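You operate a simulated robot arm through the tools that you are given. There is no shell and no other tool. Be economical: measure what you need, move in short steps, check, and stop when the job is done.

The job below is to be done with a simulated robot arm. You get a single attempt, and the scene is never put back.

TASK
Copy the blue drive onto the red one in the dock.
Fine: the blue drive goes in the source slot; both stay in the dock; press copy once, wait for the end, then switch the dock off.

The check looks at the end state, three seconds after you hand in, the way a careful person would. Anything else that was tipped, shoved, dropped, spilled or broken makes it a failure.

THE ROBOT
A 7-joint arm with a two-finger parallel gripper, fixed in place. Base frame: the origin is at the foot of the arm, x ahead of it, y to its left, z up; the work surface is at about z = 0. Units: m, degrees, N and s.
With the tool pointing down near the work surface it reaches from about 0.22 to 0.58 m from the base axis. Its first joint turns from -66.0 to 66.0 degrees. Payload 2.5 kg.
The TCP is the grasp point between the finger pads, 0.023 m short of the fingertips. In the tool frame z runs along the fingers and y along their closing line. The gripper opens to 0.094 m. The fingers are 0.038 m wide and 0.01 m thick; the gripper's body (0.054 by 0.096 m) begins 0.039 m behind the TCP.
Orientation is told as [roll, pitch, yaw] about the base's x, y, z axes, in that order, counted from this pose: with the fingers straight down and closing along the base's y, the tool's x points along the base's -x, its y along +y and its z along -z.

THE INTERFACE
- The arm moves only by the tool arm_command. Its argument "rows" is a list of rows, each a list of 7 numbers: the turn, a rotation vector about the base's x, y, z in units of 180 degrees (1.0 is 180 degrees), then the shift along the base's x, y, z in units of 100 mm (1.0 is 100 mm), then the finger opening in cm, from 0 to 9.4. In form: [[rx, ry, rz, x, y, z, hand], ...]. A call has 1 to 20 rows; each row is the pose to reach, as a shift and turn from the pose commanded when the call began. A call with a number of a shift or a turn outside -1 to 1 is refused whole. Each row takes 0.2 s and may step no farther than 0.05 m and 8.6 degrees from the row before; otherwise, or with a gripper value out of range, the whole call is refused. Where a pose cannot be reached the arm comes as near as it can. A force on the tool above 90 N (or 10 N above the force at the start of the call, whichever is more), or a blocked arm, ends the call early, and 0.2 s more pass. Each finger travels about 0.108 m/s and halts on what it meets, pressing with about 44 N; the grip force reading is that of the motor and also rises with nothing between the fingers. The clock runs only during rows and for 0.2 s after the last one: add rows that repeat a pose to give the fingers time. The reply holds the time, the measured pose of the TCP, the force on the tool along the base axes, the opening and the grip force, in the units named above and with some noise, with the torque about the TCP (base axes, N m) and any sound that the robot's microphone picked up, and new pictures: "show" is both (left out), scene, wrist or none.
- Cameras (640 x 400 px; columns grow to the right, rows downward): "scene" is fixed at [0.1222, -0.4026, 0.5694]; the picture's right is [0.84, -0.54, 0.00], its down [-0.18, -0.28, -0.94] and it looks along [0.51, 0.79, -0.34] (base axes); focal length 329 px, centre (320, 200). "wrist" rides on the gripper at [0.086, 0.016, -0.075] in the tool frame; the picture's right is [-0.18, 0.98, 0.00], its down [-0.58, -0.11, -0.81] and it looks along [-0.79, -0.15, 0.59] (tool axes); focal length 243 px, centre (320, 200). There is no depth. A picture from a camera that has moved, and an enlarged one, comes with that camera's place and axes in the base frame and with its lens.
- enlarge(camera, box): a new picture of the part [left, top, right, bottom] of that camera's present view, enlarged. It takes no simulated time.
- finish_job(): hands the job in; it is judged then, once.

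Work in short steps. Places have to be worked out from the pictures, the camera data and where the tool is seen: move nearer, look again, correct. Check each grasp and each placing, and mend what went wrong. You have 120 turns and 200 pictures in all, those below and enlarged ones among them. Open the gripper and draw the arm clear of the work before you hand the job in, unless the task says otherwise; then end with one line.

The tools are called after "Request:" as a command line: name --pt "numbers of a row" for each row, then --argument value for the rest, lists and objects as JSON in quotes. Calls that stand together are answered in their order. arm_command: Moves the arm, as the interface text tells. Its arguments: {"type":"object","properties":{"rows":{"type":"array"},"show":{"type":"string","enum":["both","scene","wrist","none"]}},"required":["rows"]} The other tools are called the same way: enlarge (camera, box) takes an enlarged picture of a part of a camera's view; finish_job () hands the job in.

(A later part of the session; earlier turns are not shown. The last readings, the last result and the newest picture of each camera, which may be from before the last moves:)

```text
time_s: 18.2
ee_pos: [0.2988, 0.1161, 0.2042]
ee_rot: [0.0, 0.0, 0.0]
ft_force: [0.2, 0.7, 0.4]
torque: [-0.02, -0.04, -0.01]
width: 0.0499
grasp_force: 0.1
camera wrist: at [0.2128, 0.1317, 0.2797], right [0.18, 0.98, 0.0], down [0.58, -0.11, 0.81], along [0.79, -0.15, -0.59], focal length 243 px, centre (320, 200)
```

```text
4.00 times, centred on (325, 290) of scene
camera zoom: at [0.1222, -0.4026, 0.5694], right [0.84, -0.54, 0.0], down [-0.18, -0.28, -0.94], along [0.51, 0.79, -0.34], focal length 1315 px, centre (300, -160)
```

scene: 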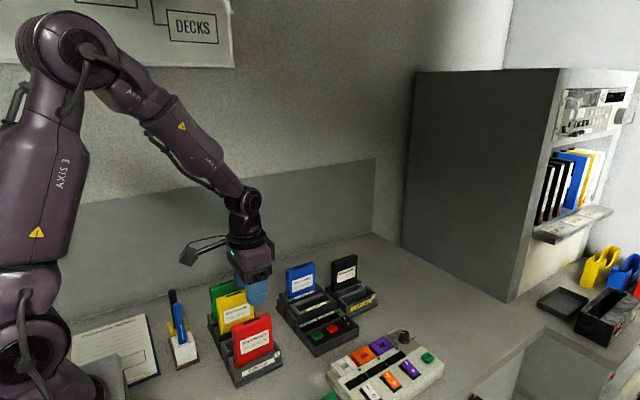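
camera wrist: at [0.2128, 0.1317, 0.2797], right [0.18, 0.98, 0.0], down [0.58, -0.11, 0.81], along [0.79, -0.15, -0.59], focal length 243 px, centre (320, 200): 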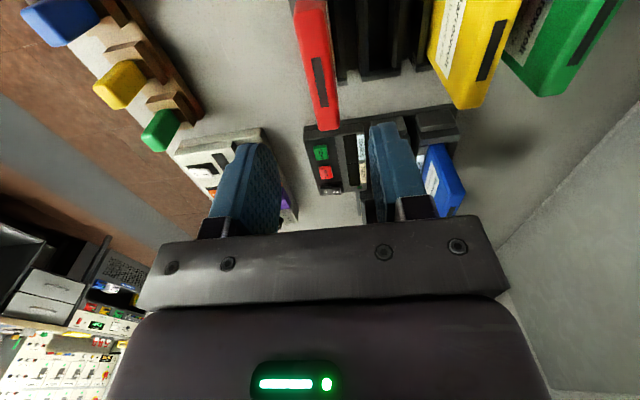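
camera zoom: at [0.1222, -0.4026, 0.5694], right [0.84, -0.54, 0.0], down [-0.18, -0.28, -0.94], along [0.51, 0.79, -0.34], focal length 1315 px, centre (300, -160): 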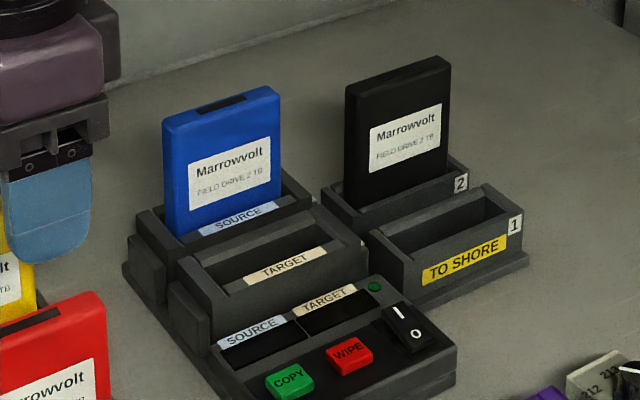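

Blue stands upright in source. Red's top measures (0.298, 0.116), exactly under the tool; I descend and grip.

Request:
arm_command --pt "0 0 0 -0.01 0 -0.4 5" --pt "0 0 0 -0.01 0 -0.7 5" --pt "0 0 0 -0.01 0 -0.9 5" --pt "0 0 0 -0.01 0 -1.0 5" --pt "0 0 0 -0.01 0 -1.0 5"

Request:
arm_command --pt "0 0 0 0 0 -0.02 4" --pt "0 0 0 0 0 -0.02 1" --pt "0 0 0 0 0 -0.02 1" --pt "0 0 0 0 0 -0.02 1" --show "wrist"

```text
time_s: 19.4
ee_pos: [0.2988, 0.1151, 0.1044]
ee_rot: [0.0, -0.1, -0.1]
ft_force: [0.2, 0.1, -0.3]
torque: [0.01, 0.02, 0.01]
width: 0.05
grasp_force: 0.0
camera wrist: at [0.2126, 0.1308, 0.1782], right [0.18, 0.98, 0.0], down [0.58, -0.11, 0.81], along [0.79, -0.15, -0.59], focal length 243 px, centre (320, 200)
```

scene: 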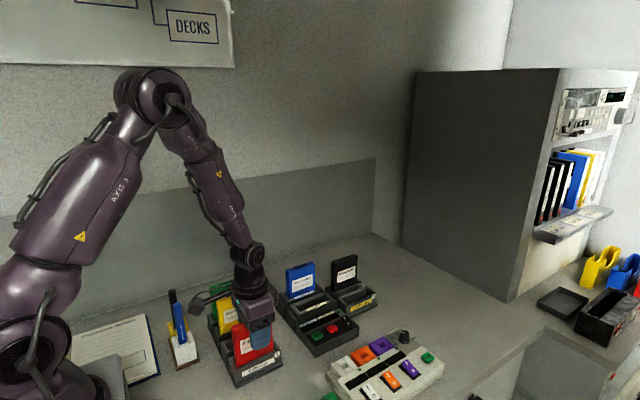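
wrist: 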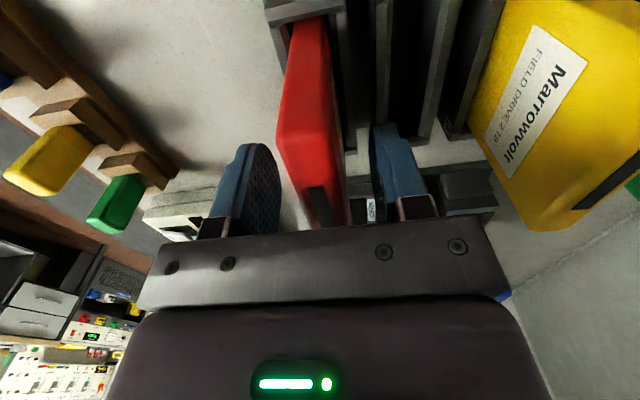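

```text
time_s: 20.4
ee_pos: [0.2977, 0.1151, 0.1042]
ee_rot: [-0.1, 0.0, -0.1]
ft_force: [-0.2, -0.6, 2.9]
torque: [-0.01, 0.01, -0.05]
width: 0.0181
grasp_force: 44.3
camera wrist: at [0.2127, 0.1315, 0.1772], right [0.18, 0.98, 0.0], down [0.58, -0.11, 0.81], along [0.79, -0.15, -0.59], focal length 243 px, centre (320, 200)
```

wrist: 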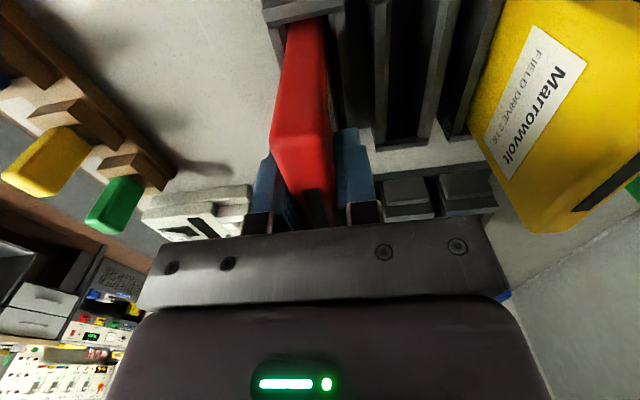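

Red gripped (18.1 mm). I lift and carry it above the target slot.

Request:
arm_command --pt "0 0 0 0 0 0.2 1" --pt "0 0 0 0 0 0.5 1" --pt "0 0 0 0 0 0.8 1" --pt "0 0 0 0 0 1.0 1" --pt "0 0 0 0.3 0.1 1.0 1" --pt "0 0 0 0.6 0.3 1.0 1" --pt "0 0 0 0.9 0.5 1.0 1" --pt "0 0 0 0.9 0.5 1.0 1" --show "none"

Request:
arm_command --pt "0 0 0 0.3 0.1 0 1" --pt "0 0 0 0.6 0.14 0 1" --pt "0 0 0 0.87 0.15 0 1" --pt "0 0 0 0.87 0.15 -0.25 1" --pt "0 0 0 0.87 0.15 -0.46 1" --pt "0 0 0 0.87 0.15 -0.46 1"

Request:
enlarge --camera "wrist" --box '[260, 0, 360, 60]'

Request:
enlarge --camera "scene" --box '[280, 260, 360, 320]'

```text
time_s: 22.2
ee_pos: [0.3898, 0.1664, 0.2008]
ee_rot: [-0.1, -0.1, 0.0]
ft_force: [-0.5, 0.9, -2.1]
torque: [-0.02, 0.01, 0.01]
width: 0.0177
grasp_force: 44.1
```

```text
time_s: 23.6
ee_pos: [0.4757, 0.1807, 0.1564]
ee_rot: [-0.1, 0.0, -0.1]
ft_force: [0.0, 0.2, -2.0]
torque: [-0.01, -0.01, -0.05]
width: 0.0179
grasp_force: 44.0
camera wrist: at [0.3907, 0.1972, 0.2298], right [0.18, 0.98, 0.0], down [0.58, -0.11, 0.81], along [0.79, -0.15, -0.59], focal length 243 px, centre (320, 200)
```

scene: 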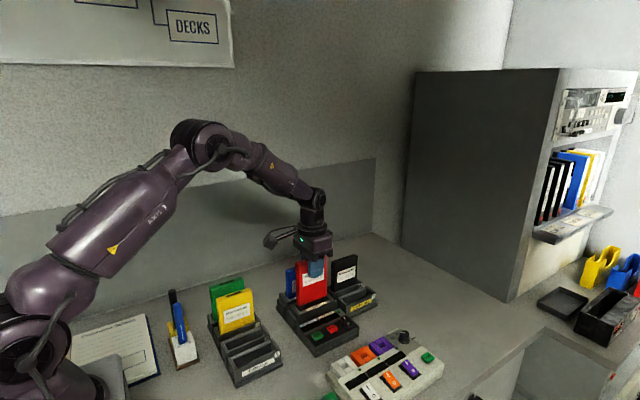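
wrist: 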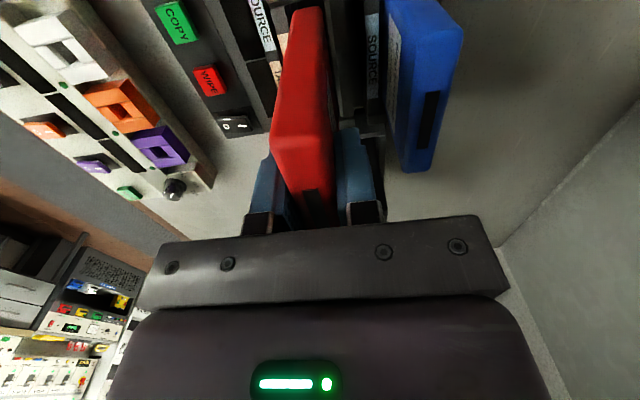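

```text
6.40 times, centred on (310, 30) of wrist
camera zoom: at [0.3907, 0.1972, 0.2298], right [0.18, 0.98, 0.0], down [0.58, -0.11, 0.81], along [0.79, -0.15, -0.59], focal length 1553 px, centre (384, 1288)
```

zoom: 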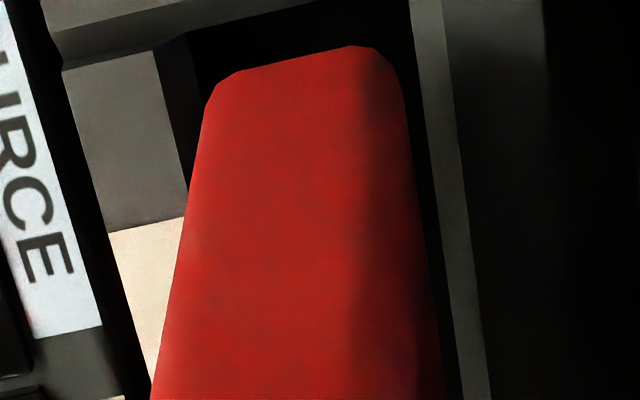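

```text
6.67 times, centred on (320, 290) of scene
camera zoom: at [0.1222, -0.4026, 0.5694], right [0.84, -0.54, 0.0], down [-0.18, -0.28, -0.94], along [0.51, 0.79, -0.34], focal length 2192 px, centre (320, -400)
```

zoom: 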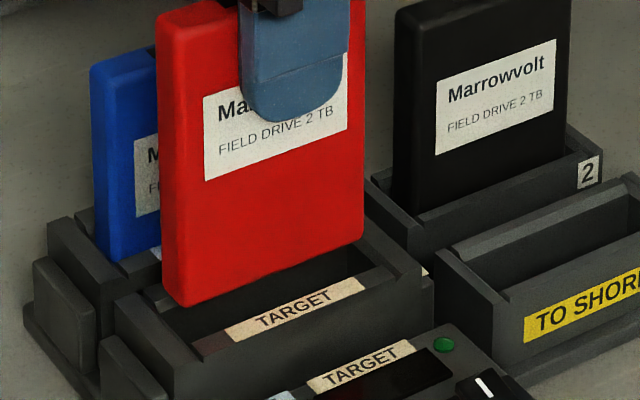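

Red is ~1 mm too far toward +y and ~2 mm too far toward −x compared with the slot. I correct and lower in small steps.

Request:
arm_command --pt "0 0 0 0.02 -0.012 0 1" --pt "0 0 0 0.02 -0.012 -0.07 1" --pt "0 0 0 0.02 -0.012 -0.14 1" --pt "0 0 0 0.02 -0.012 -0.18 1" --show "none"

Request:
enlarge --camera "wrist" --box '[260, 0, 360, 60]'

Request:
enlarge --camera "scene" --box '[280, 260, 360, 320]'

```text
time_s: 24.6
ee_pos: [0.4764, 0.1792, 0.14]
ee_rot: [-0.1, -0.1, -0.1]
ft_force: [-0.4, 1.0, -1.7]
torque: [0.05, 0.0, 0.01]
width: 0.0179
grasp_force: 44.9
```

```text
6.40 times, centred on (310, 30) of wrist
camera zoom: at [0.3915, 0.1952, 0.2136], right [0.18, 0.98, 0.0], down [0.58, -0.11, 0.81], along [0.79, -0.15, -0.59], focal length 1553 px, centre (384, 1288)
```

zoom: 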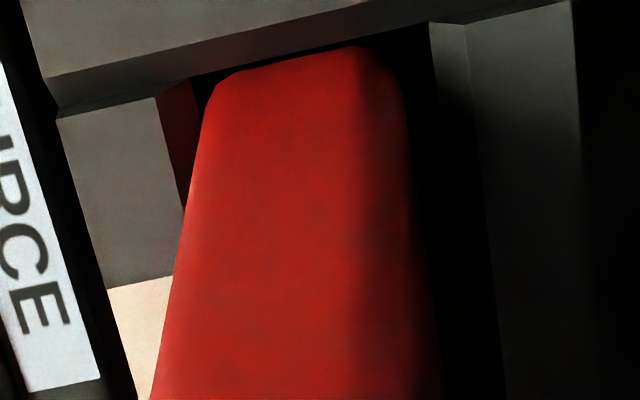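

```text
6.67 times, centred on (320, 290) of scene
camera zoom: at [0.1222, -0.4026, 0.5694], right [0.84, -0.54, 0.0], down [-0.18, -0.28, -0.94], along [0.51, 0.79, -0.34], focal length 2192 px, centre (320, -400)
```

zoom: 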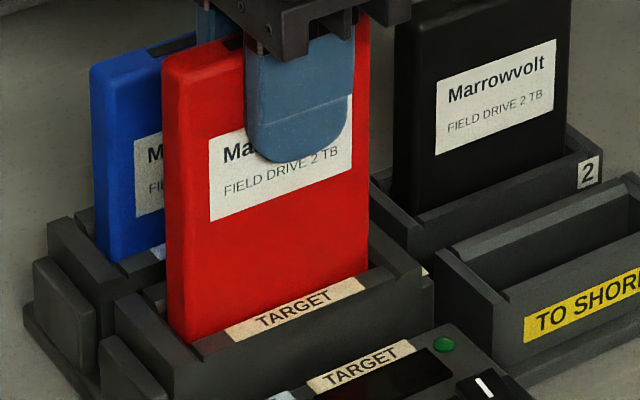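

Entering cleanly; same picture as with blue. I nudge +0.8 mm y, +1 mm x and go down further.

Request:
arm_command --pt "0 0 0 0.01 0.008 0 1" --pt "0 0 0 0.01 0.008 -0.06 1" --pt "0 0 0 0.01 0.008 -0.12 1" --pt "0 0 0 0.01 0.008 -0.18 1" --pt "0 0 0 0.01 0.008 -0.24 1" --show "none"

Request:
arm_command --pt "0 0 0 0 0 -0.03 1" --pt "0 0 0 0 0 -0.06 1" --pt "0 0 0 0 0 -0.08 1" --show "none"

```text
time_s: 25.8
ee_pos: [0.4776, 0.1804, 0.1141]
ee_rot: [0.0, 0.0, 0.0]
ft_force: [0.3, -0.5, -2.5]
torque: [0.04, -0.01, 0.0]
width: 0.0177
grasp_force: 43.5
```

```text
time_s: 26.6
ee_pos: [0.4777, 0.1804, 0.1065]
ee_rot: [-0.1, 0.0, 0.1]
ft_force: [-0.4, -0.1, -0.3]
torque: [-0.04, 0.01, 0.02]
width: 0.0179
grasp_force: 44.1
```

Nearly on the floor; two more millimetre steps.

Request:
arm_command --pt "0 0 0 0 0 -0.01 1" --pt "0 0 0 0 0 -0.02 1" --show "none"

Request:
enlarge --camera "scene" --box '[280, 250, 360, 320]'

```text
time_s: 27.2
ee_pos: [0.4779, 0.181, 0.1077]
ee_rot: [0.0, -0.1, 0.0]
ft_force: [-6.4, -1.9, 16.3]
torque: [-0.14, 0.81, -0.04]
width: 0.0182
grasp_force: 44.4
```

```text
5.71 times, centred on (320, 285) of scene
camera zoom: at [0.1221, -0.4026, 0.5694], right [0.84, -0.54, 0.0], down [-0.18, -0.28, -0.94], along [0.51, 0.79, -0.34], focal length 1879 px, centre (320, -286)
```

zoom: 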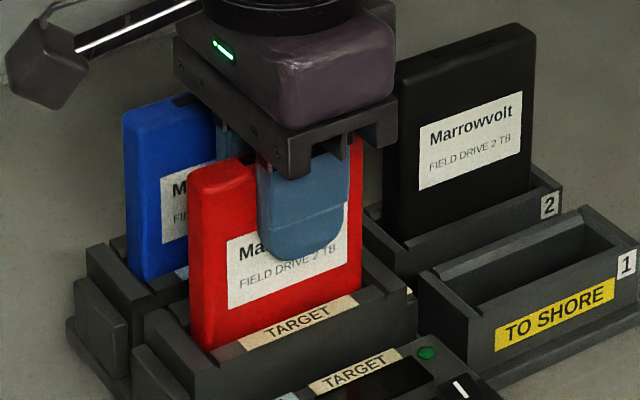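

Floor contact (16 N). I ease, release to 4.5 cm and rise.

Request:
arm_command --pt "0 0 0 0 0 0.02 1" --pt "0 0 0 0 0 0.02 3" --pt "0 0 0 0 0 0.02 4.5" --pt "0 0 0 0 0 0.02 4.5" --pt "0 0 0 0 0 0.3 4.5" --pt "0 0 0 0 0 0.7 4.5" --pt "0 0 0 0 0 1.0 4.5" --show "none"

Request:
enlarge --camera "scene" --box '[275, 250, 375, 350]'

Request:
enlarge --camera "wrist" --box '[130, 0, 330, 150]'

```text
time_s: 28.8
ee_pos: [0.4764, 0.1792, 0.2057]
ee_rot: [0.0, 0.0, 0.0]
ft_force: [1.1, 0.5, -0.6]
torque: [-0.01, 0.0, -0.01]
width: 0.0451
grasp_force: 0.1
```

```text
4.00 times, centred on (325, 300) of scene
camera zoom: at [0.1222, -0.4026, 0.5694], right [0.84, -0.54, 0.0], down [-0.18, -0.28, -0.94], along [0.51, 0.79, -0.34], focal length 1315 px, centre (300, -200)
```

zoom: 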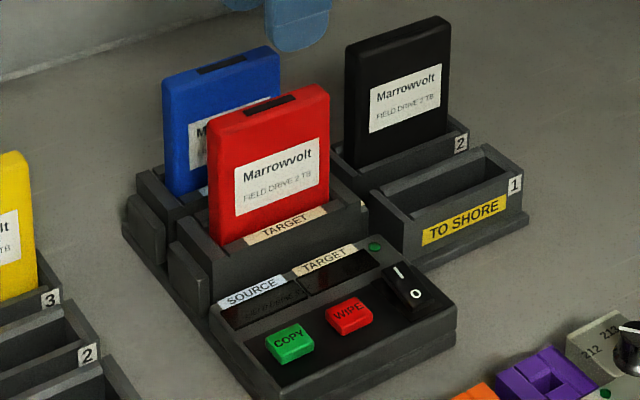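

```text
2.67 times, centred on (230, 75) of wrist
camera zoom: at [0.3903, 0.1954, 0.2786], right [0.18, 0.98, 0.0], down [0.58, -0.11, 0.81], along [0.79, -0.15, -0.59], focal length 647 px, centre (560, 533)
```

zoom: 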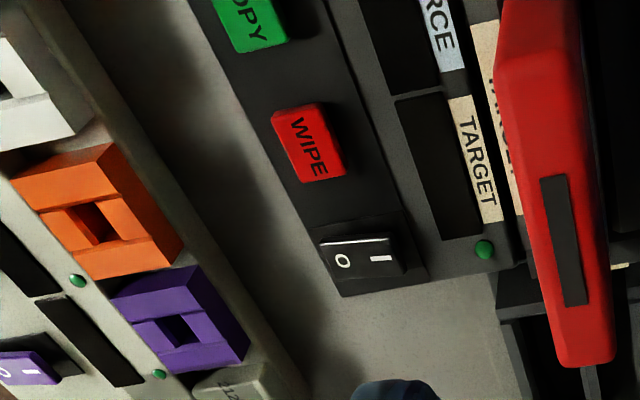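

Both drives stand in the dock. Something faint appears in the display; I zoom on displays and the switch.

Request:
enlarge --camera "scene" --box '[325, 305, 385, 335]'

Request:
enlarge --camera "scene" --box '[325, 310, 355, 335]'

Request:
enlarge --camera "scene" --box '[365, 308, 385, 330]'

```text
10.67 times, centred on (355, 320) of scene
camera zoom: at [0.1222, -0.4026, 0.5694], right [0.84, -0.54, 0.0], down [-0.18, -0.28, -0.94], along [0.51, 0.79, -0.34], focal length 3508 px, centre (-53, -1080)
```

zoom: 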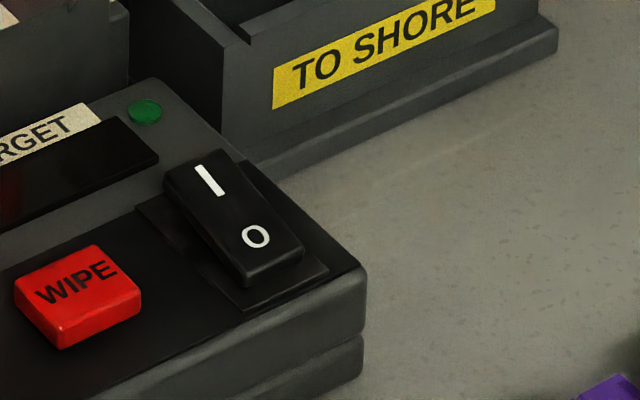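

```text
16.00 times, centred on (340, 322) of scene
camera zoom: at [0.1222, -0.4026, 0.5694], right [0.84, -0.54, 0.0], down [-0.18, -0.28, -0.94], along [0.51, 0.79, -0.34], focal length 5261 px, centre (0, -1760)
```

zoom: 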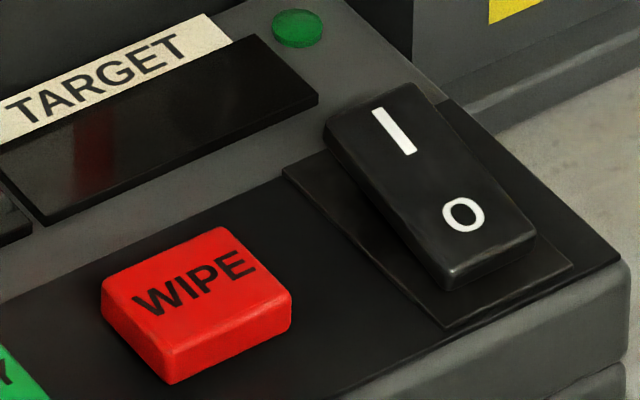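

```text
16.00 times, centred on (375, 319) of scene
camera zoom: at [0.1222, -0.4026, 0.5694], right [0.84, -0.54, 0.0], down [-0.18, -0.28, -0.94], along [0.51, 0.79, -0.34], focal length 5261 px, centre (-560, -1704)
```

zoom: 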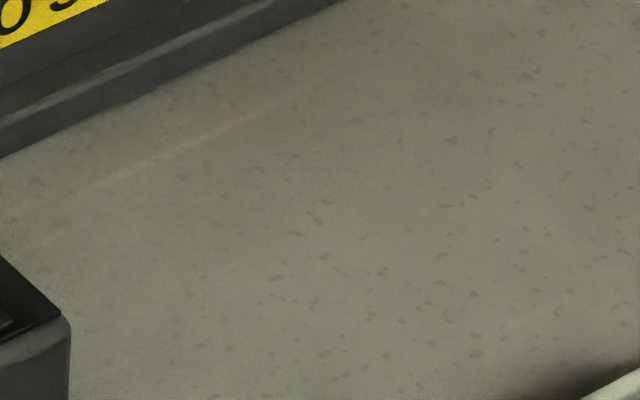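

LED is dark and displays blank, so the dock appears off; rocker "I" side is at ≈(0.516, 0.100, 0.04), "O" at y≈0.084. I close the fingers, yaw 90° so the camera faces the dock from the front, and hover in front of the switch.

Request:
arm_command --pt "0 0 0.045 0 -0.1 0.1 3" --pt "0 0 0.09 0 -0.2 0.1 2" --pt "0 0 0.135 0.1 -0.3 0.1 1" --pt "0 0 0.18 0.1 -0.4 0.1 0" --pt "0 0 0.225 0.2 -0.5 0.1 0" --pt "0 0 0.27 0.2 -0.6 0.1 0" --pt "0 0 0.315 0.3 -0.7 0.1 0" --pt "0 0 0.36 0.4 -0.76 0.1 0" --pt "0 0 0.405 0.4 -0.76 0.1 0" --pt "0 0 0.45 0.4 -0.76 0.05 0" --pt "0 0 0.5 0.4 -0.76 0 0" --pt "0 0 0.5 0.4 -0.76 -0.2 0" --pt "0 0 0.5 0.4 -0.76 -0.2 0"

```text
refused: row 11 steps farther than a row can; nothing moved
```

The last yaw step was slightly too large; I resend with finer steps.

Request:
arm_command --pt "0 0 0.045 0 -0.1 0.1 3" --pt "0 0 0.09 0 -0.2 0.1 2" --pt "0 0 0.135 0.1 -0.3 0.1 1" --pt "0 0 0.18 0.1 -0.4 0.1 0" --pt "0 0 0.225 0.2 -0.5 0.1 0" --pt "0 0 0.27 0.2 -0.6 0.1 0" --pt "0 0 0.315 0.3 -0.7 0.1 0" --pt "0 0 0.36 0.4 -0.76 0.1 0" --pt "0 0 0.405 0.4 -0.76 0.1 0" --pt "0 0 0.45 0.4 -0.76 0.05 0" --pt "0 0 0.48 0.4 -0.76 0 0" --pt "0 0 0.5 0.4 -0.76 -0.2 0" --pt "0 0 0.5 0.4 -0.76 -0.2 0"

```text
time_s: 31.6
ee_pos: [0.5179, 0.1052, 0.1843]
ee_rot: [0.0, -0.1, 90.1]
ft_force: [-0.2, 0.0, -0.7]
torque: [0.0, 0.0, -0.02]
width: 0.0
grasp_force: 42.7
camera wrist: at [0.5025, 0.0179, 0.2586], right [-0.98, 0.18, 0.0], down [0.11, 0.58, 0.81], along [0.15, 0.79, -0.59], focal length 243 px, centre (320, 200)
```

scene: 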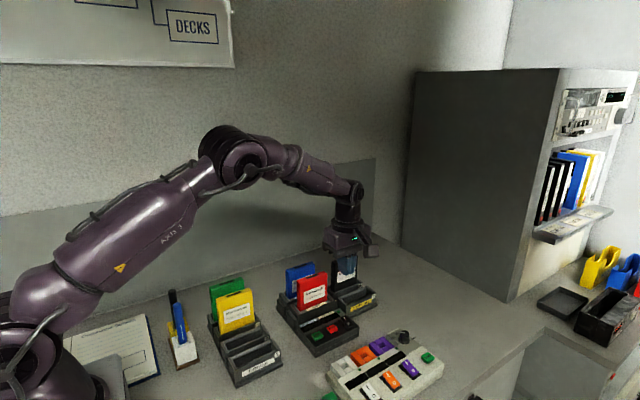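
wrist: 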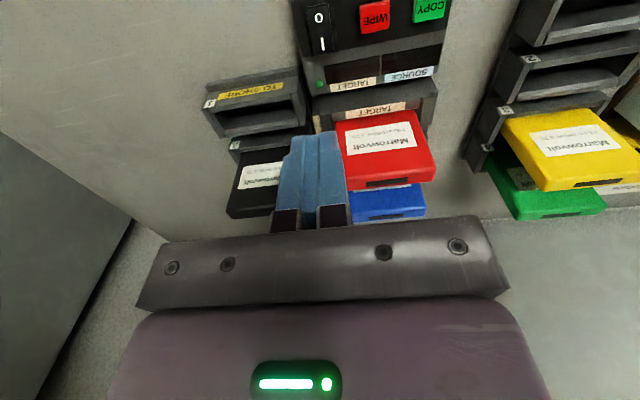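

Excellent view of the dock's front. I zoom on its panel.

Request:
enlarge --camera "wrist" --box '[290, 0, 460, 120]'

Request:
enlarge --camera "wrist" --box '[290, 0, 350, 60]'

```text
3.33 times, centred on (375, 60) of wrist
camera zoom: at [0.5025, 0.0179, 0.2586], right [-0.98, 0.18, 0.0], down [0.11, 0.58, 0.81], along [0.15, 0.79, -0.59], focal length 809 px, centre (137, 667)
```

zoom: 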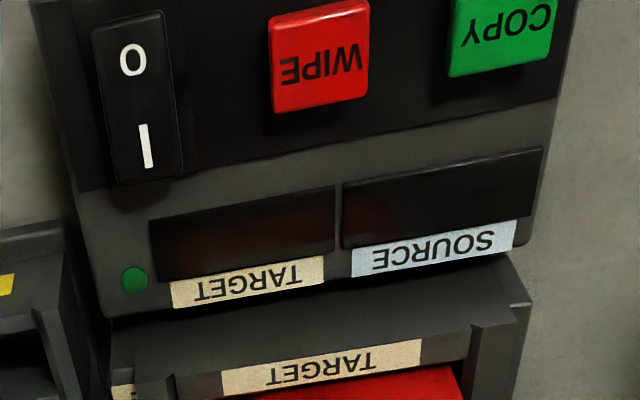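

```text
6.67 times, centred on (320, 30) of wrist
camera zoom: at [0.5025, 0.0179, 0.2586], right [-0.98, 0.18, 0.0], down [0.11, 0.58, 0.81], along [0.15, 0.79, -0.59], focal length 1618 px, centre (320, 1333)
```

zoom: 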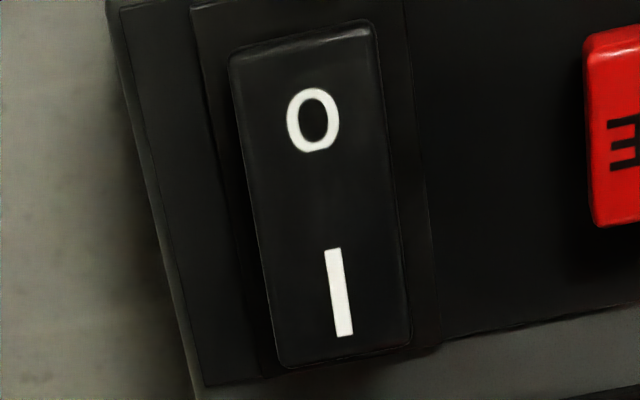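

Rocker spans y 0.075–0.109, "I" at (0.516, 0.1015). I come down to ~2.5 cm above it.

Request:
arm_command --pt "0 0 0 -0.02 -0.02 -0.4 0" --pt "0 0 0 -0.02 -0.02 -0.7 0" --pt "0 0 0 -0.02 -0.02 -0.95 0" --pt "0 0 0 -0.02 -0.02 -0.95 0"

Request:
enlarge --camera "scene" --box '[320, 280, 400, 340]'

```text
time_s: 32.6
ee_pos: [0.5156, 0.1026, 0.0902]
ee_rot: [0.1, -0.1, 90.0]
ft_force: [0.8, -0.6, 0.0]
torque: [0.0, 0.02, 0.0]
width: 0.0
grasp_force: 42.9
camera wrist: at [0.5005, 0.0153, 0.1652], right [-0.98, 0.18, 0.0], down [0.11, 0.58, 0.81], along [0.15, 0.79, -0.59], focal length 243 px, centre (320, 200)
```

scene: 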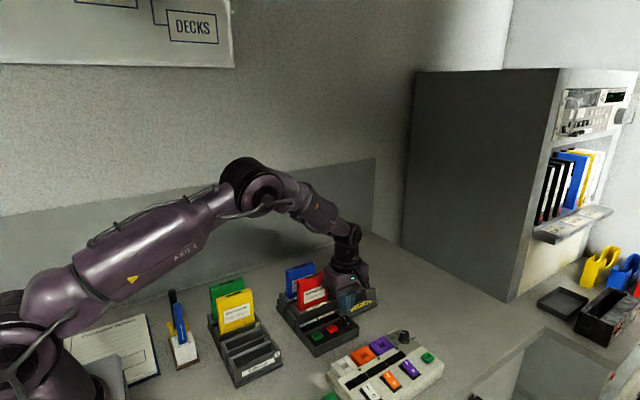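
wrist: 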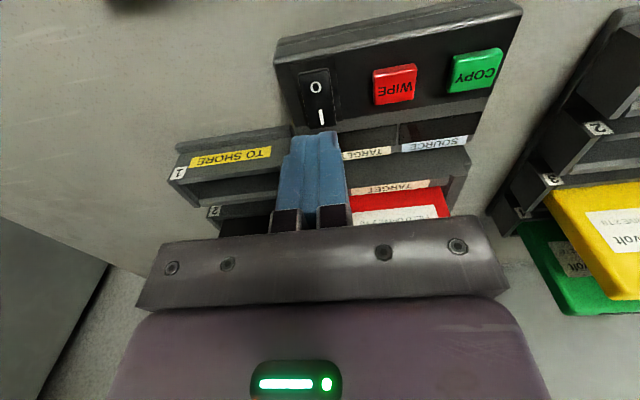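

```text
6.67 times, centred on (360, 310) of scene
camera zoom: at [0.1222, -0.4026, 0.5694], right [0.84, -0.54, 0.0], down [-0.18, -0.28, -0.94], along [0.51, 0.79, -0.34], focal length 2192 px, centre (53, -533)
```

zoom: 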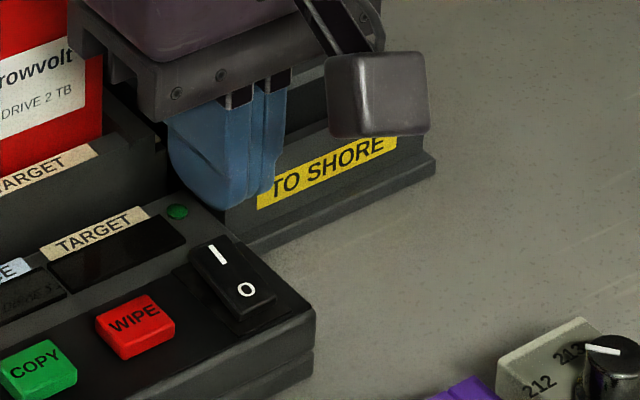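

Fingertip is aligned over the "I" end. I descend slowly to press it.

Request:
arm_command --pt "0 0 0 0 0 -0.12 0" --pt "0 0 0 0 0 -0.2 0" --pt "0 0 0 0 0 -0.23 0" --pt "0 0 0 0 0 -0.25 0" --show "none"

Request:
enlarge --camera "scene" --box '[320, 290, 380, 335]'

```text
time_s: 33.6
ee_pos: [0.5153, 0.1029, 0.0651]
ee_rot: [-0.1, 0.0, 90.0]
ft_force: [1.1, -0.7, -0.1]
torque: [0.0, 0.01, 0.0]
width: 0.0
grasp_force: 42.6
```

```text
8.89 times, centred on (350, 312) of scene
camera zoom: at [0.1222, -0.4026, 0.5694], right [0.84, -0.54, 0.0], down [-0.18, -0.28, -0.94], along [0.51, 0.79, -0.34], focal length 2923 px, centre (53, -800)
```

zoom: 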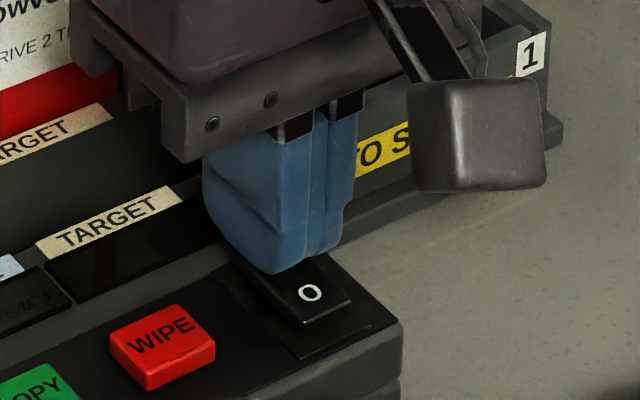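

No contact yet. I go on in 1 mm steps.

Request:
arm_command --pt "0 0 0 0 0 -0.01 0" --pt "0 0 0 0 0 -0.02 0" --pt "0 0 0 0 0 -0.03 0" --show "none"

Request:
enlarge --camera "scene" --box '[320, 290, 380, 335]'

```text
time_s: 34.4
ee_pos: [0.5155, 0.1045, 0.0647]
ee_rot: [0.0, 0.0, 90.0]
ft_force: [-17.4, -1.2, 25.9]
torque: [-0.26, 0.24, -0.13]
width: 0.0
grasp_force: 42.1
```

```text
8.89 times, centred on (350, 312) of scene
camera zoom: at [0.122, -0.4026, 0.5694], right [0.84, -0.54, 0.0], down [-0.18, -0.28, -0.94], along [0.51, 0.79, -0.34], focal length 2923 px, centre (53, -800)
```

zoom: 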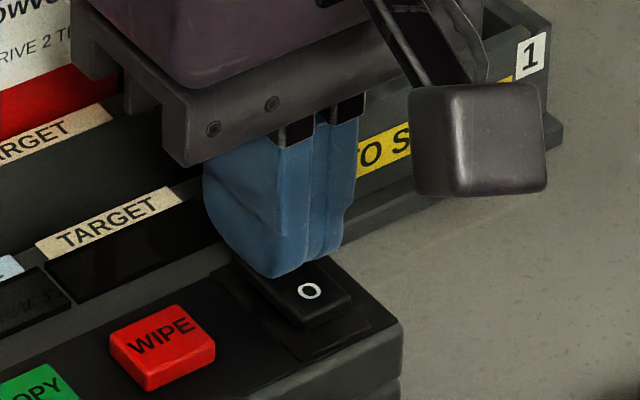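

Contact ~26 N, no sound reported. I lift off and look at the LED, displays and the rocker's tilt.

Request:
arm_command --pt "0 0 0 0 0 0.1 0" --pt "0 0 0 0 0 0.5 0" --pt "0 0 0 0 0 0.9 0" --show "wrist"

Request:
enlarge --camera "scene" --box '[320, 290, 380, 335]'

Request:
enlarge --camera "wrist" --box '[290, 0, 460, 120]'

```text
time_s: 35.2
ee_pos: [0.5156, 0.1016, 0.1515]
ee_rot: [-0.1, 0.0, 89.9]
ft_force: [0.2, -0.4, 0.8]
torque: [0.03, -0.01, -0.02]
width: 0.0
grasp_force: 42.9
camera wrist: at [0.5011, 0.0142, 0.2253], right [-0.98, 0.19, 0.0], down [0.11, 0.58, 0.81], along [0.15, 0.79, -0.59], focal length 243 px, centre (320, 200)
```

wrist: 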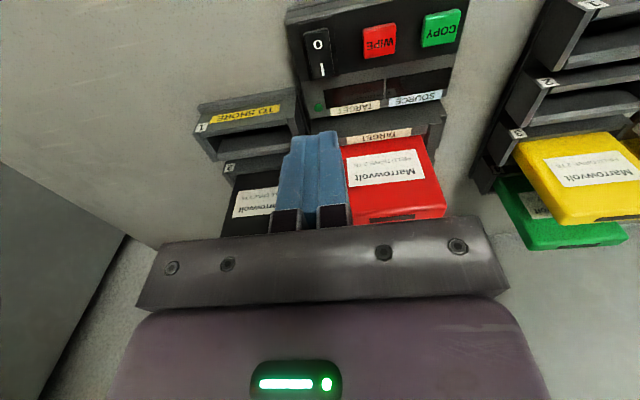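

```text
8.89 times, centred on (350, 312) of scene
camera zoom: at [0.1222, -0.4026, 0.5694], right [0.84, -0.54, 0.0], down [-0.18, -0.28, -0.94], along [0.51, 0.79, -0.34], focal length 2923 px, centre (53, -800)
```

zoom: 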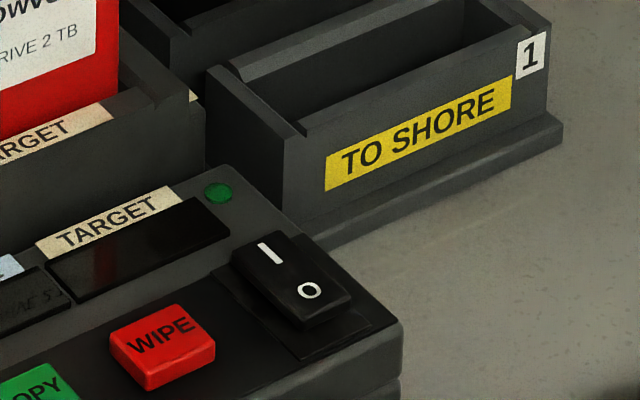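

```text
3.33 times, centred on (375, 60) of wrist
camera zoom: at [0.5011, 0.0142, 0.2253], right [-0.98, 0.19, 0.0], down [0.11, 0.58, 0.81], along [0.15, 0.79, -0.59], focal length 809 px, centre (137, 667)
```

zoom: 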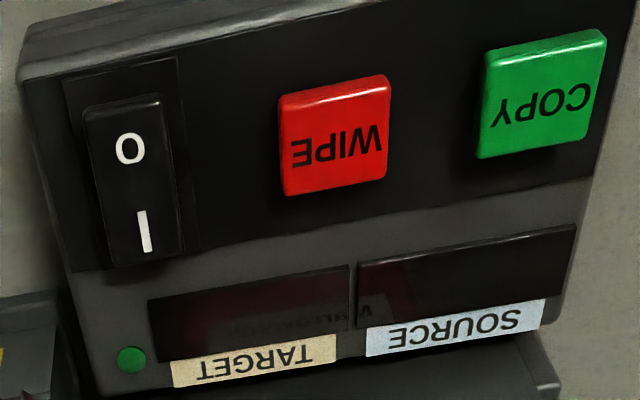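

I take the same crop as before the press to compare the rocker's tilt.

Request:
enlarge --camera "scene" --box '[325, 310, 355, 335]'

Request:
enlarge --camera "scene" --box '[275, 250, 375, 350]'

Request:
enlarge --camera "scene" --box '[330, 330, 430, 400]'

```text
16.00 times, centred on (340, 322) of scene
camera zoom: at [0.1222, -0.4026, 0.5694], right [0.84, -0.54, 0.0], down [-0.18, -0.28, -0.94], along [0.51, 0.79, -0.34], focal length 5261 px, centre (0, -1760)
```

zoom: 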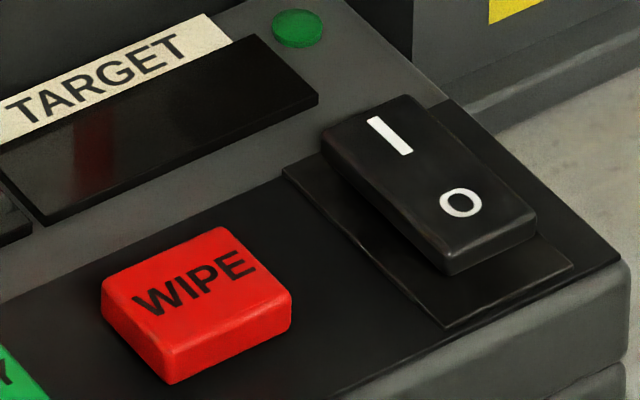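

```text
4.00 times, centred on (325, 300) of scene
camera zoom: at [0.1222, -0.4026, 0.5694], right [0.84, -0.54, 0.0], down [-0.18, -0.28, -0.94], along [0.51, 0.79, -0.34], focal length 1315 px, centre (300, -200)
```

zoom: 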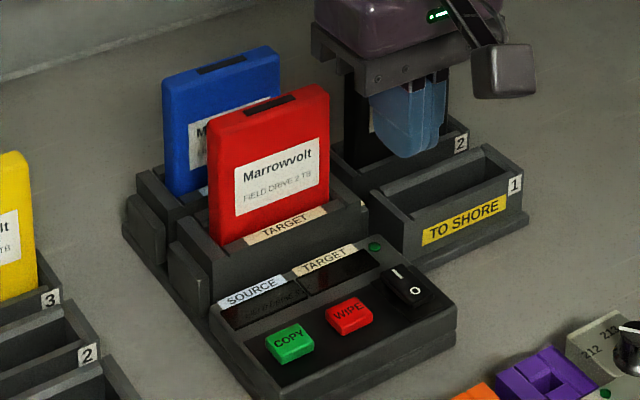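

```text
5.71 times, centred on (380, 365) of scene
camera zoom: at [0.1222, -0.4026, 0.5694], right [0.84, -0.54, 0.0], down [-0.18, -0.28, -0.94], along [0.51, 0.79, -0.34], focal length 1879 px, centre (-23, -743)
```

zoom: 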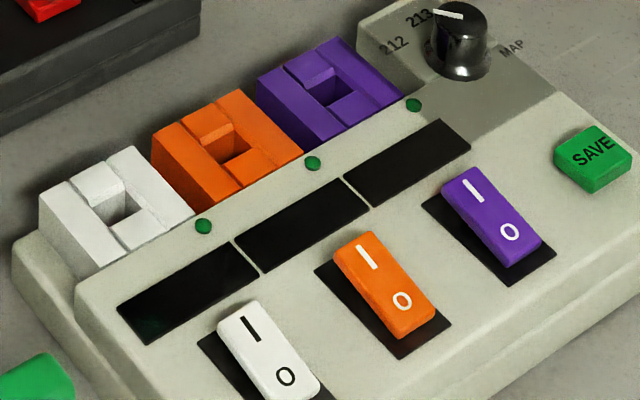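

The rocker did flip (the "I" end is now lower). LED and displays still look dark; I let a second pass and look again.

Request:
arm_command --pt "0 0 0 0 0 0.1 0" --pt "0 0 0 0 0 0.1 0" --pt "0 0 0 0 0 0.1 0" --pt "0 0 0 0 0 0.1 0" --pt "0 0 0 0 0 0.1 0" --show "none"

Request:
enlarge --camera "wrist" --box '[290, 0, 470, 120]'

```text
time_s: 36.4
ee_pos: [0.5169, 0.102, 0.162]
ee_rot: [0.2, 0.0, 90.0]
ft_force: [0.6, -0.2, -0.5]
torque: [0.02, -0.03, 0.0]
width: 0.0001
grasp_force: 42.6
```

```text
3.33 times, centred on (380, 60) of wrist
camera zoom: at [0.5008, 0.0146, 0.2355], right [-0.98, 0.18, 0.0], down [0.11, 0.58, 0.81], along [0.15, 0.79, -0.59], focal length 809 px, centre (120, 667)
```

zoom: 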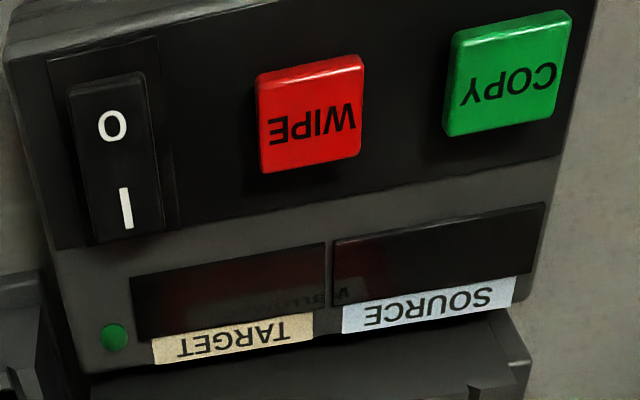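

The rocker may be only level (contact was near its pivot). The panel there is at z≈0.03, lower than the rocker, so I can press farther out, at y≈0.108.

Request:
arm_command --pt "0 0 0 0 0.06 -0.3 0" --pt "0 0 0 0 0.06 -0.6 0" --pt "0 0 0 0 0.06 -0.9 0" --pt "0 0 0 0 0.06 -0.97 0" --show "none"

Request:
arm_command --pt "0 0 0 0 0 -0.01 0" --pt "0 0 0 0 0 -0.02 0" --pt "0 0 0 0 0 -0.03 0" --pt "0 0 0 0 0 -0.04 0" --show "none"

```text
time_s: 37.4
ee_pos: [0.5154, 0.1097, 0.0656]
ee_rot: [0.0, 0.0, 90.0]
ft_force: [0.0, -0.5, 0.0]
torque: [-0.04, 0.01, 0.02]
width: 0.0
grasp_force: 42.1
```

```text
time_s: 38.4
ee_pos: [0.5167, 0.1096, 0.064]
ee_rot: [0.0, 0.0, 89.9]
ft_force: [-20.4, -3.3, 39.3]
torque: [-0.78, 0.49, -0.19]
width: 0.0
grasp_force: 42.1
```

Contact torque shows the load on the pivot side, so the "I" end is already down. I lift and examine LED and displays closely.

Request:
arm_command --pt "0 0 0 0 0 0.1 0" --pt "0 0 0 0 -0.2 0.5 0" --pt "0 0 0 -0.2 -0.5 0.5 0" --pt "0 0 0 -0.4 -0.6 0.5 0" --pt "0 0 0 -0.4 -0.6 0.5 0" --show "both"

Request:
enlarge --camera "wrist" --box '[250, 60, 480, 200]'

Request:
enlarge --camera "scene" --box '[325, 310, 355, 335]'

```text
time_s: 39.6
ee_pos: [0.4759, 0.0481, 0.1115]
ee_rot: [-0.1, 0.0, 90.0]
ft_force: [0.6, -0.1, 0.0]
torque: [0.02, 0.01, -0.03]
width: 0.0
grasp_force: 42.1
camera wrist: at [0.4614, -0.0385, 0.1856], right [-0.98, 0.18, 0.0], down [0.11, 0.58, 0.81], along [0.15, 0.79, -0.59], focal length 243 px, centre (320, 200)
```

scene: 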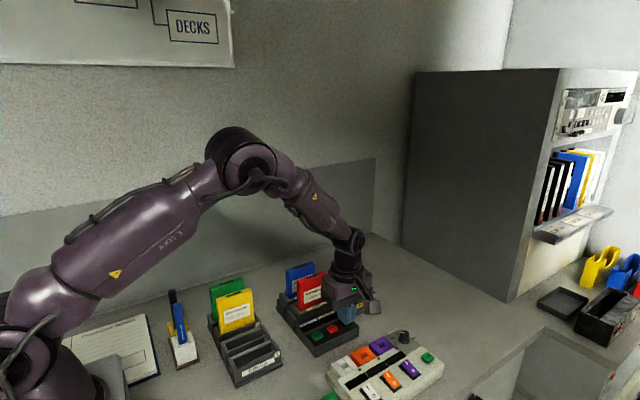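
wrist: 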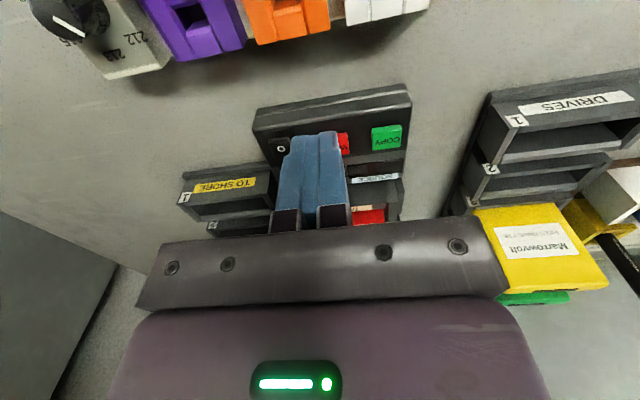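

```text
2.78 times, centred on (365, 130) of wrist
camera zoom: at [0.4614, -0.0385, 0.1856], right [-0.98, 0.18, 0.0], down [0.11, 0.58, 0.81], along [0.15, 0.79, -0.59], focal length 675 px, centre (195, 395)
```

zoom: 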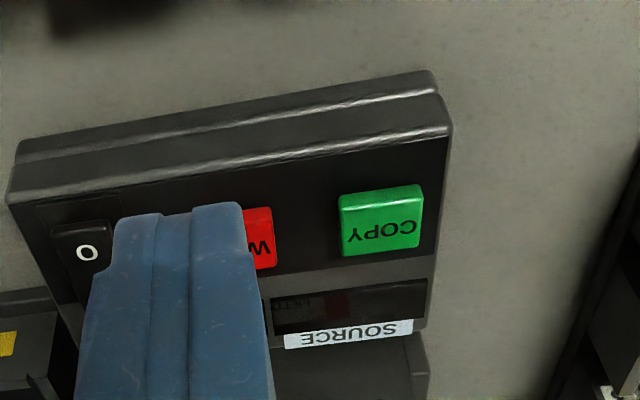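

```text
16.00 times, centred on (340, 322) of scene
camera zoom: at [0.1221, -0.4026, 0.5694], right [0.84, -0.54, 0.0], down [-0.18, -0.28, -0.94], along [0.51, 0.79, -0.34], focal length 5261 px, centre (0, -1760)
```

zoom: 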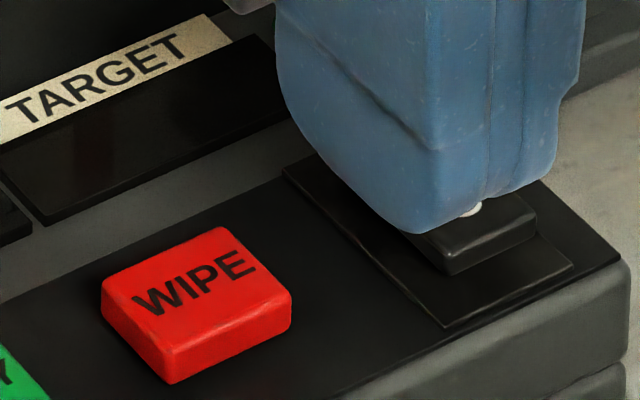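

I move the tool clear toward the copy side and up to get a clean look at the rocker and LED.

Request:
arm_command --pt "0 0 0 -0.3 0.1 0.3 0" --pt "0 0 0 -0.42 0.2 0.6 0" --pt "0 0 0 -0.42 0.3 0.6 0" --pt "0 0 0 -0.42 0.3 0.6 0" --show "wrist"

Request:
enlarge --camera "scene" --box '[325, 310, 355, 335]'

Request:
enlarge --camera "wrist" --box '[180, 0, 400, 140]'

```text
time_s: 40.6
ee_pos: [0.4328, 0.0777, 0.1718]
ee_rot: [0.0, 0.1, 90.0]
ft_force: [-0.4, -0.8, -0.2]
torque: [0.01, 0.02, 0.01]
width: 0.0
grasp_force: 42.7
camera wrist: at [0.4188, -0.0079, 0.2457], right [-0.98, 0.18, 0.0], down [0.11, 0.58, 0.81], along [0.15, 0.79, -0.59], focal length 243 px, centre (320, 200)
```

wrist: 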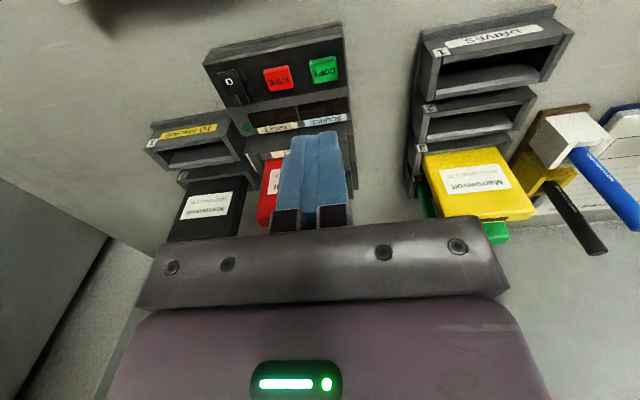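

```text
16.00 times, centred on (340, 322) of scene
camera zoom: at [0.1222, -0.4026, 0.5694], right [0.84, -0.54, 0.0], down [-0.18, -0.28, -0.94], along [0.51, 0.79, -0.34], focal length 5261 px, centre (0, -1760)
```

zoom: 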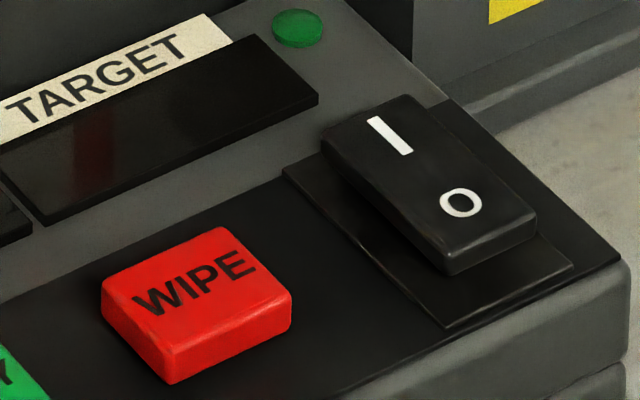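

```text
2.86 times, centred on (290, 70) of wrist
camera zoom: at [0.4188, -0.0079, 0.2457], right [-0.98, 0.18, 0.0], down [0.11, 0.58, 0.81], along [0.15, 0.79, -0.59], focal length 693 px, centre (406, 571)
```

zoom: 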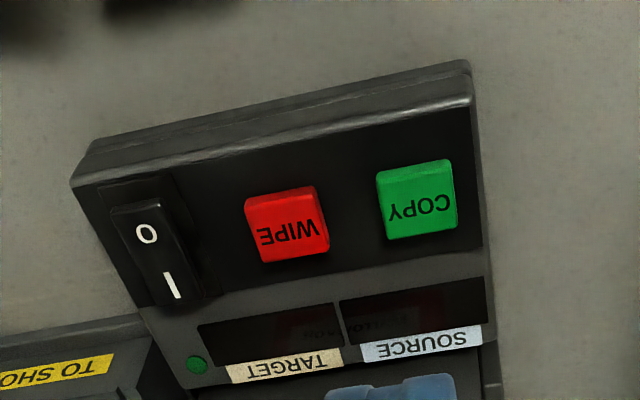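

Compared to the base plate's edge, the rocker now lies roughly level, so likely half-thrown, and the fingertip is flat (~3 cm). I press again farther out, at y≈0.117, so that only the "I" end is loaded.

Request:
arm_command --pt "0 0 0 0.3 0.1 0 0" --pt "0 0 0 0.6 0.25 -0.2 0" --pt "0 0 0 0.83 0.39 -0.5 0" --pt "0 0 0 0.83 0.39 -0.9 0" --pt "0 0 0 0.83 0.39 -0.99 0" --pt "0 0 0 0.83 0.39 -0.99 0" --show "none"

Request:
enlarge --camera "scene" --box '[320, 290, 380, 335]'

```text
time_s: 42.0
ee_pos: [0.5174, 0.1184, 0.0715]
ee_rot: [0.0, 0.0, 90.0]
ft_force: [0.5, 0.5, 0.4]
torque: [0.0, 0.01, 0.0]
width: 0.0
grasp_force: 42.0
```

```text
8.89 times, centred on (350, 312) of scene
camera zoom: at [0.1222, -0.4026, 0.5694], right [0.84, -0.54, 0.0], down [-0.18, -0.28, -0.94], along [0.51, 0.79, -0.34], focal length 2923 px, centre (53, -800)
```

zoom: 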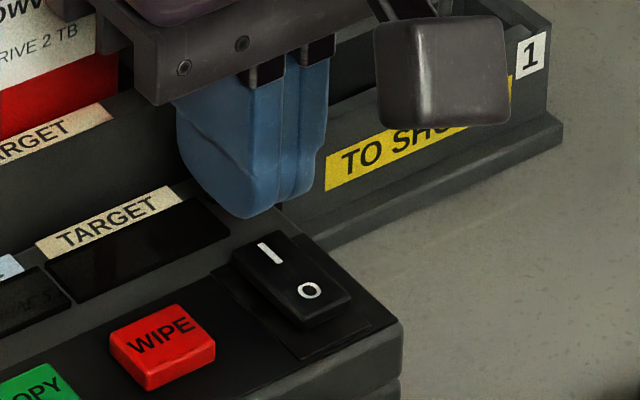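

The fingertip's flat begins at y≈0.110, so its rounded edge will push just the "I" end. I press down in 2 mm steps.

Request:
arm_command --pt "0 0 0 0 -0.02 -0.03 0" --pt "0 0 0 0 -0.02 -0.05 0" --pt "0 0 0 0 -0.02 -0.07 0" --pt "0 0 0 0 -0.02 -0.09 0" --show "none"

```text
time_s: 43.0
ee_pos: [0.517, 0.1163, 0.0636]
ee_rot: [0.0, -0.1, 90.0]
ft_force: [0.0, 0.0, -0.6]
torque: [0.01, 0.03, -0.01]
width: 0.0
grasp_force: 42.1
```

Request:
arm_command --pt "0 0 0 0 0 -0.01 0" --pt "0 0 0 0 0 -0.02 0" --pt "0 0 0 0 0 -0.03 0" --pt "0 0 0 0 0 -0.04 0" --show "none"

Request:
enlarge --camera "scene" --box '[320, 290, 380, 335]'

```text
time_s: 44.0
ee_pos: [0.5195, 0.1183, 0.062]
ee_rot: [-0.3, -0.2, 89.9]
ft_force: [-13.7, 0.3, 41.8]
torque: [-0.79, 0.32, -0.27]
width: 0.0
grasp_force: 42.6
```

```text
8.89 times, centred on (350, 312) of scene
camera zoom: at [0.1219, -0.4026, 0.5695], right [0.84, -0.54, 0.0], down [-0.18, -0.28, -0.94], along [0.51, 0.79, -0.34], focal length 2923 px, centre (53, -800)
```

zoom: 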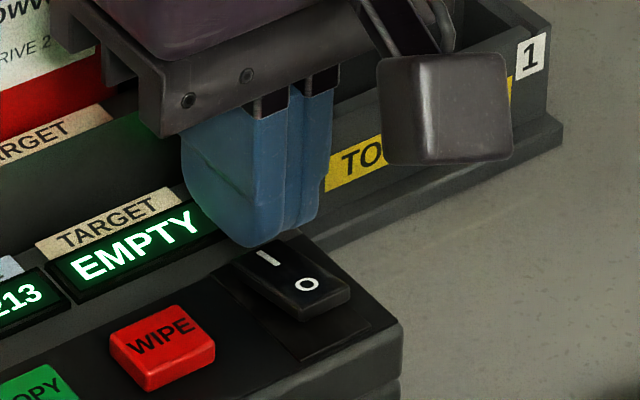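

The dock is on: TARGET shows "EMPTY", SOURCE "…213". I lift and read the displays.

Request:
arm_command --pt "0 0 0 0 0 0.1 0" --pt "0 0 0 0 0 0.5 0" --pt "0 0 0 -0.3 -0.1 0.9 0" --pt "0 0 0 -0.6 -0.2 0.9 0" --pt "0 0 0 -0.83 -0.27 0.9 0" --pt "0 0 0 -0.83 -0.27 0.9 0" --show "wrist"

Request:
enlarge --camera "scene" --box '[310, 290, 380, 350]'

```text
refused: row 3 steps farther than a row can; nothing moved
```

```text
6.67 times, centred on (345, 320) of scene
camera zoom: at [0.1219, -0.4026, 0.5695], right [0.84, -0.54, 0.0], down [-0.18, -0.28, -0.94], along [0.51, 0.79, -0.34], focal length 2192 px, centre (153, -600)
```

zoom: 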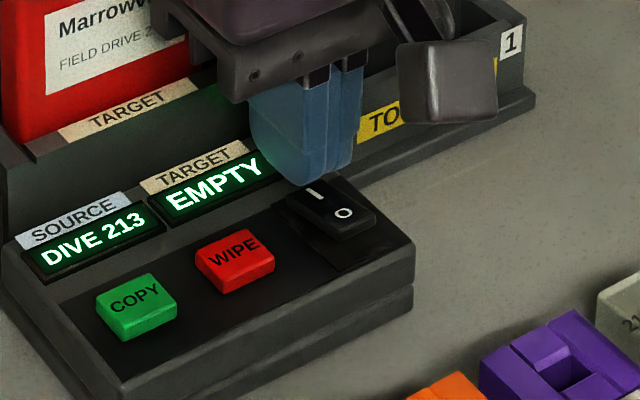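

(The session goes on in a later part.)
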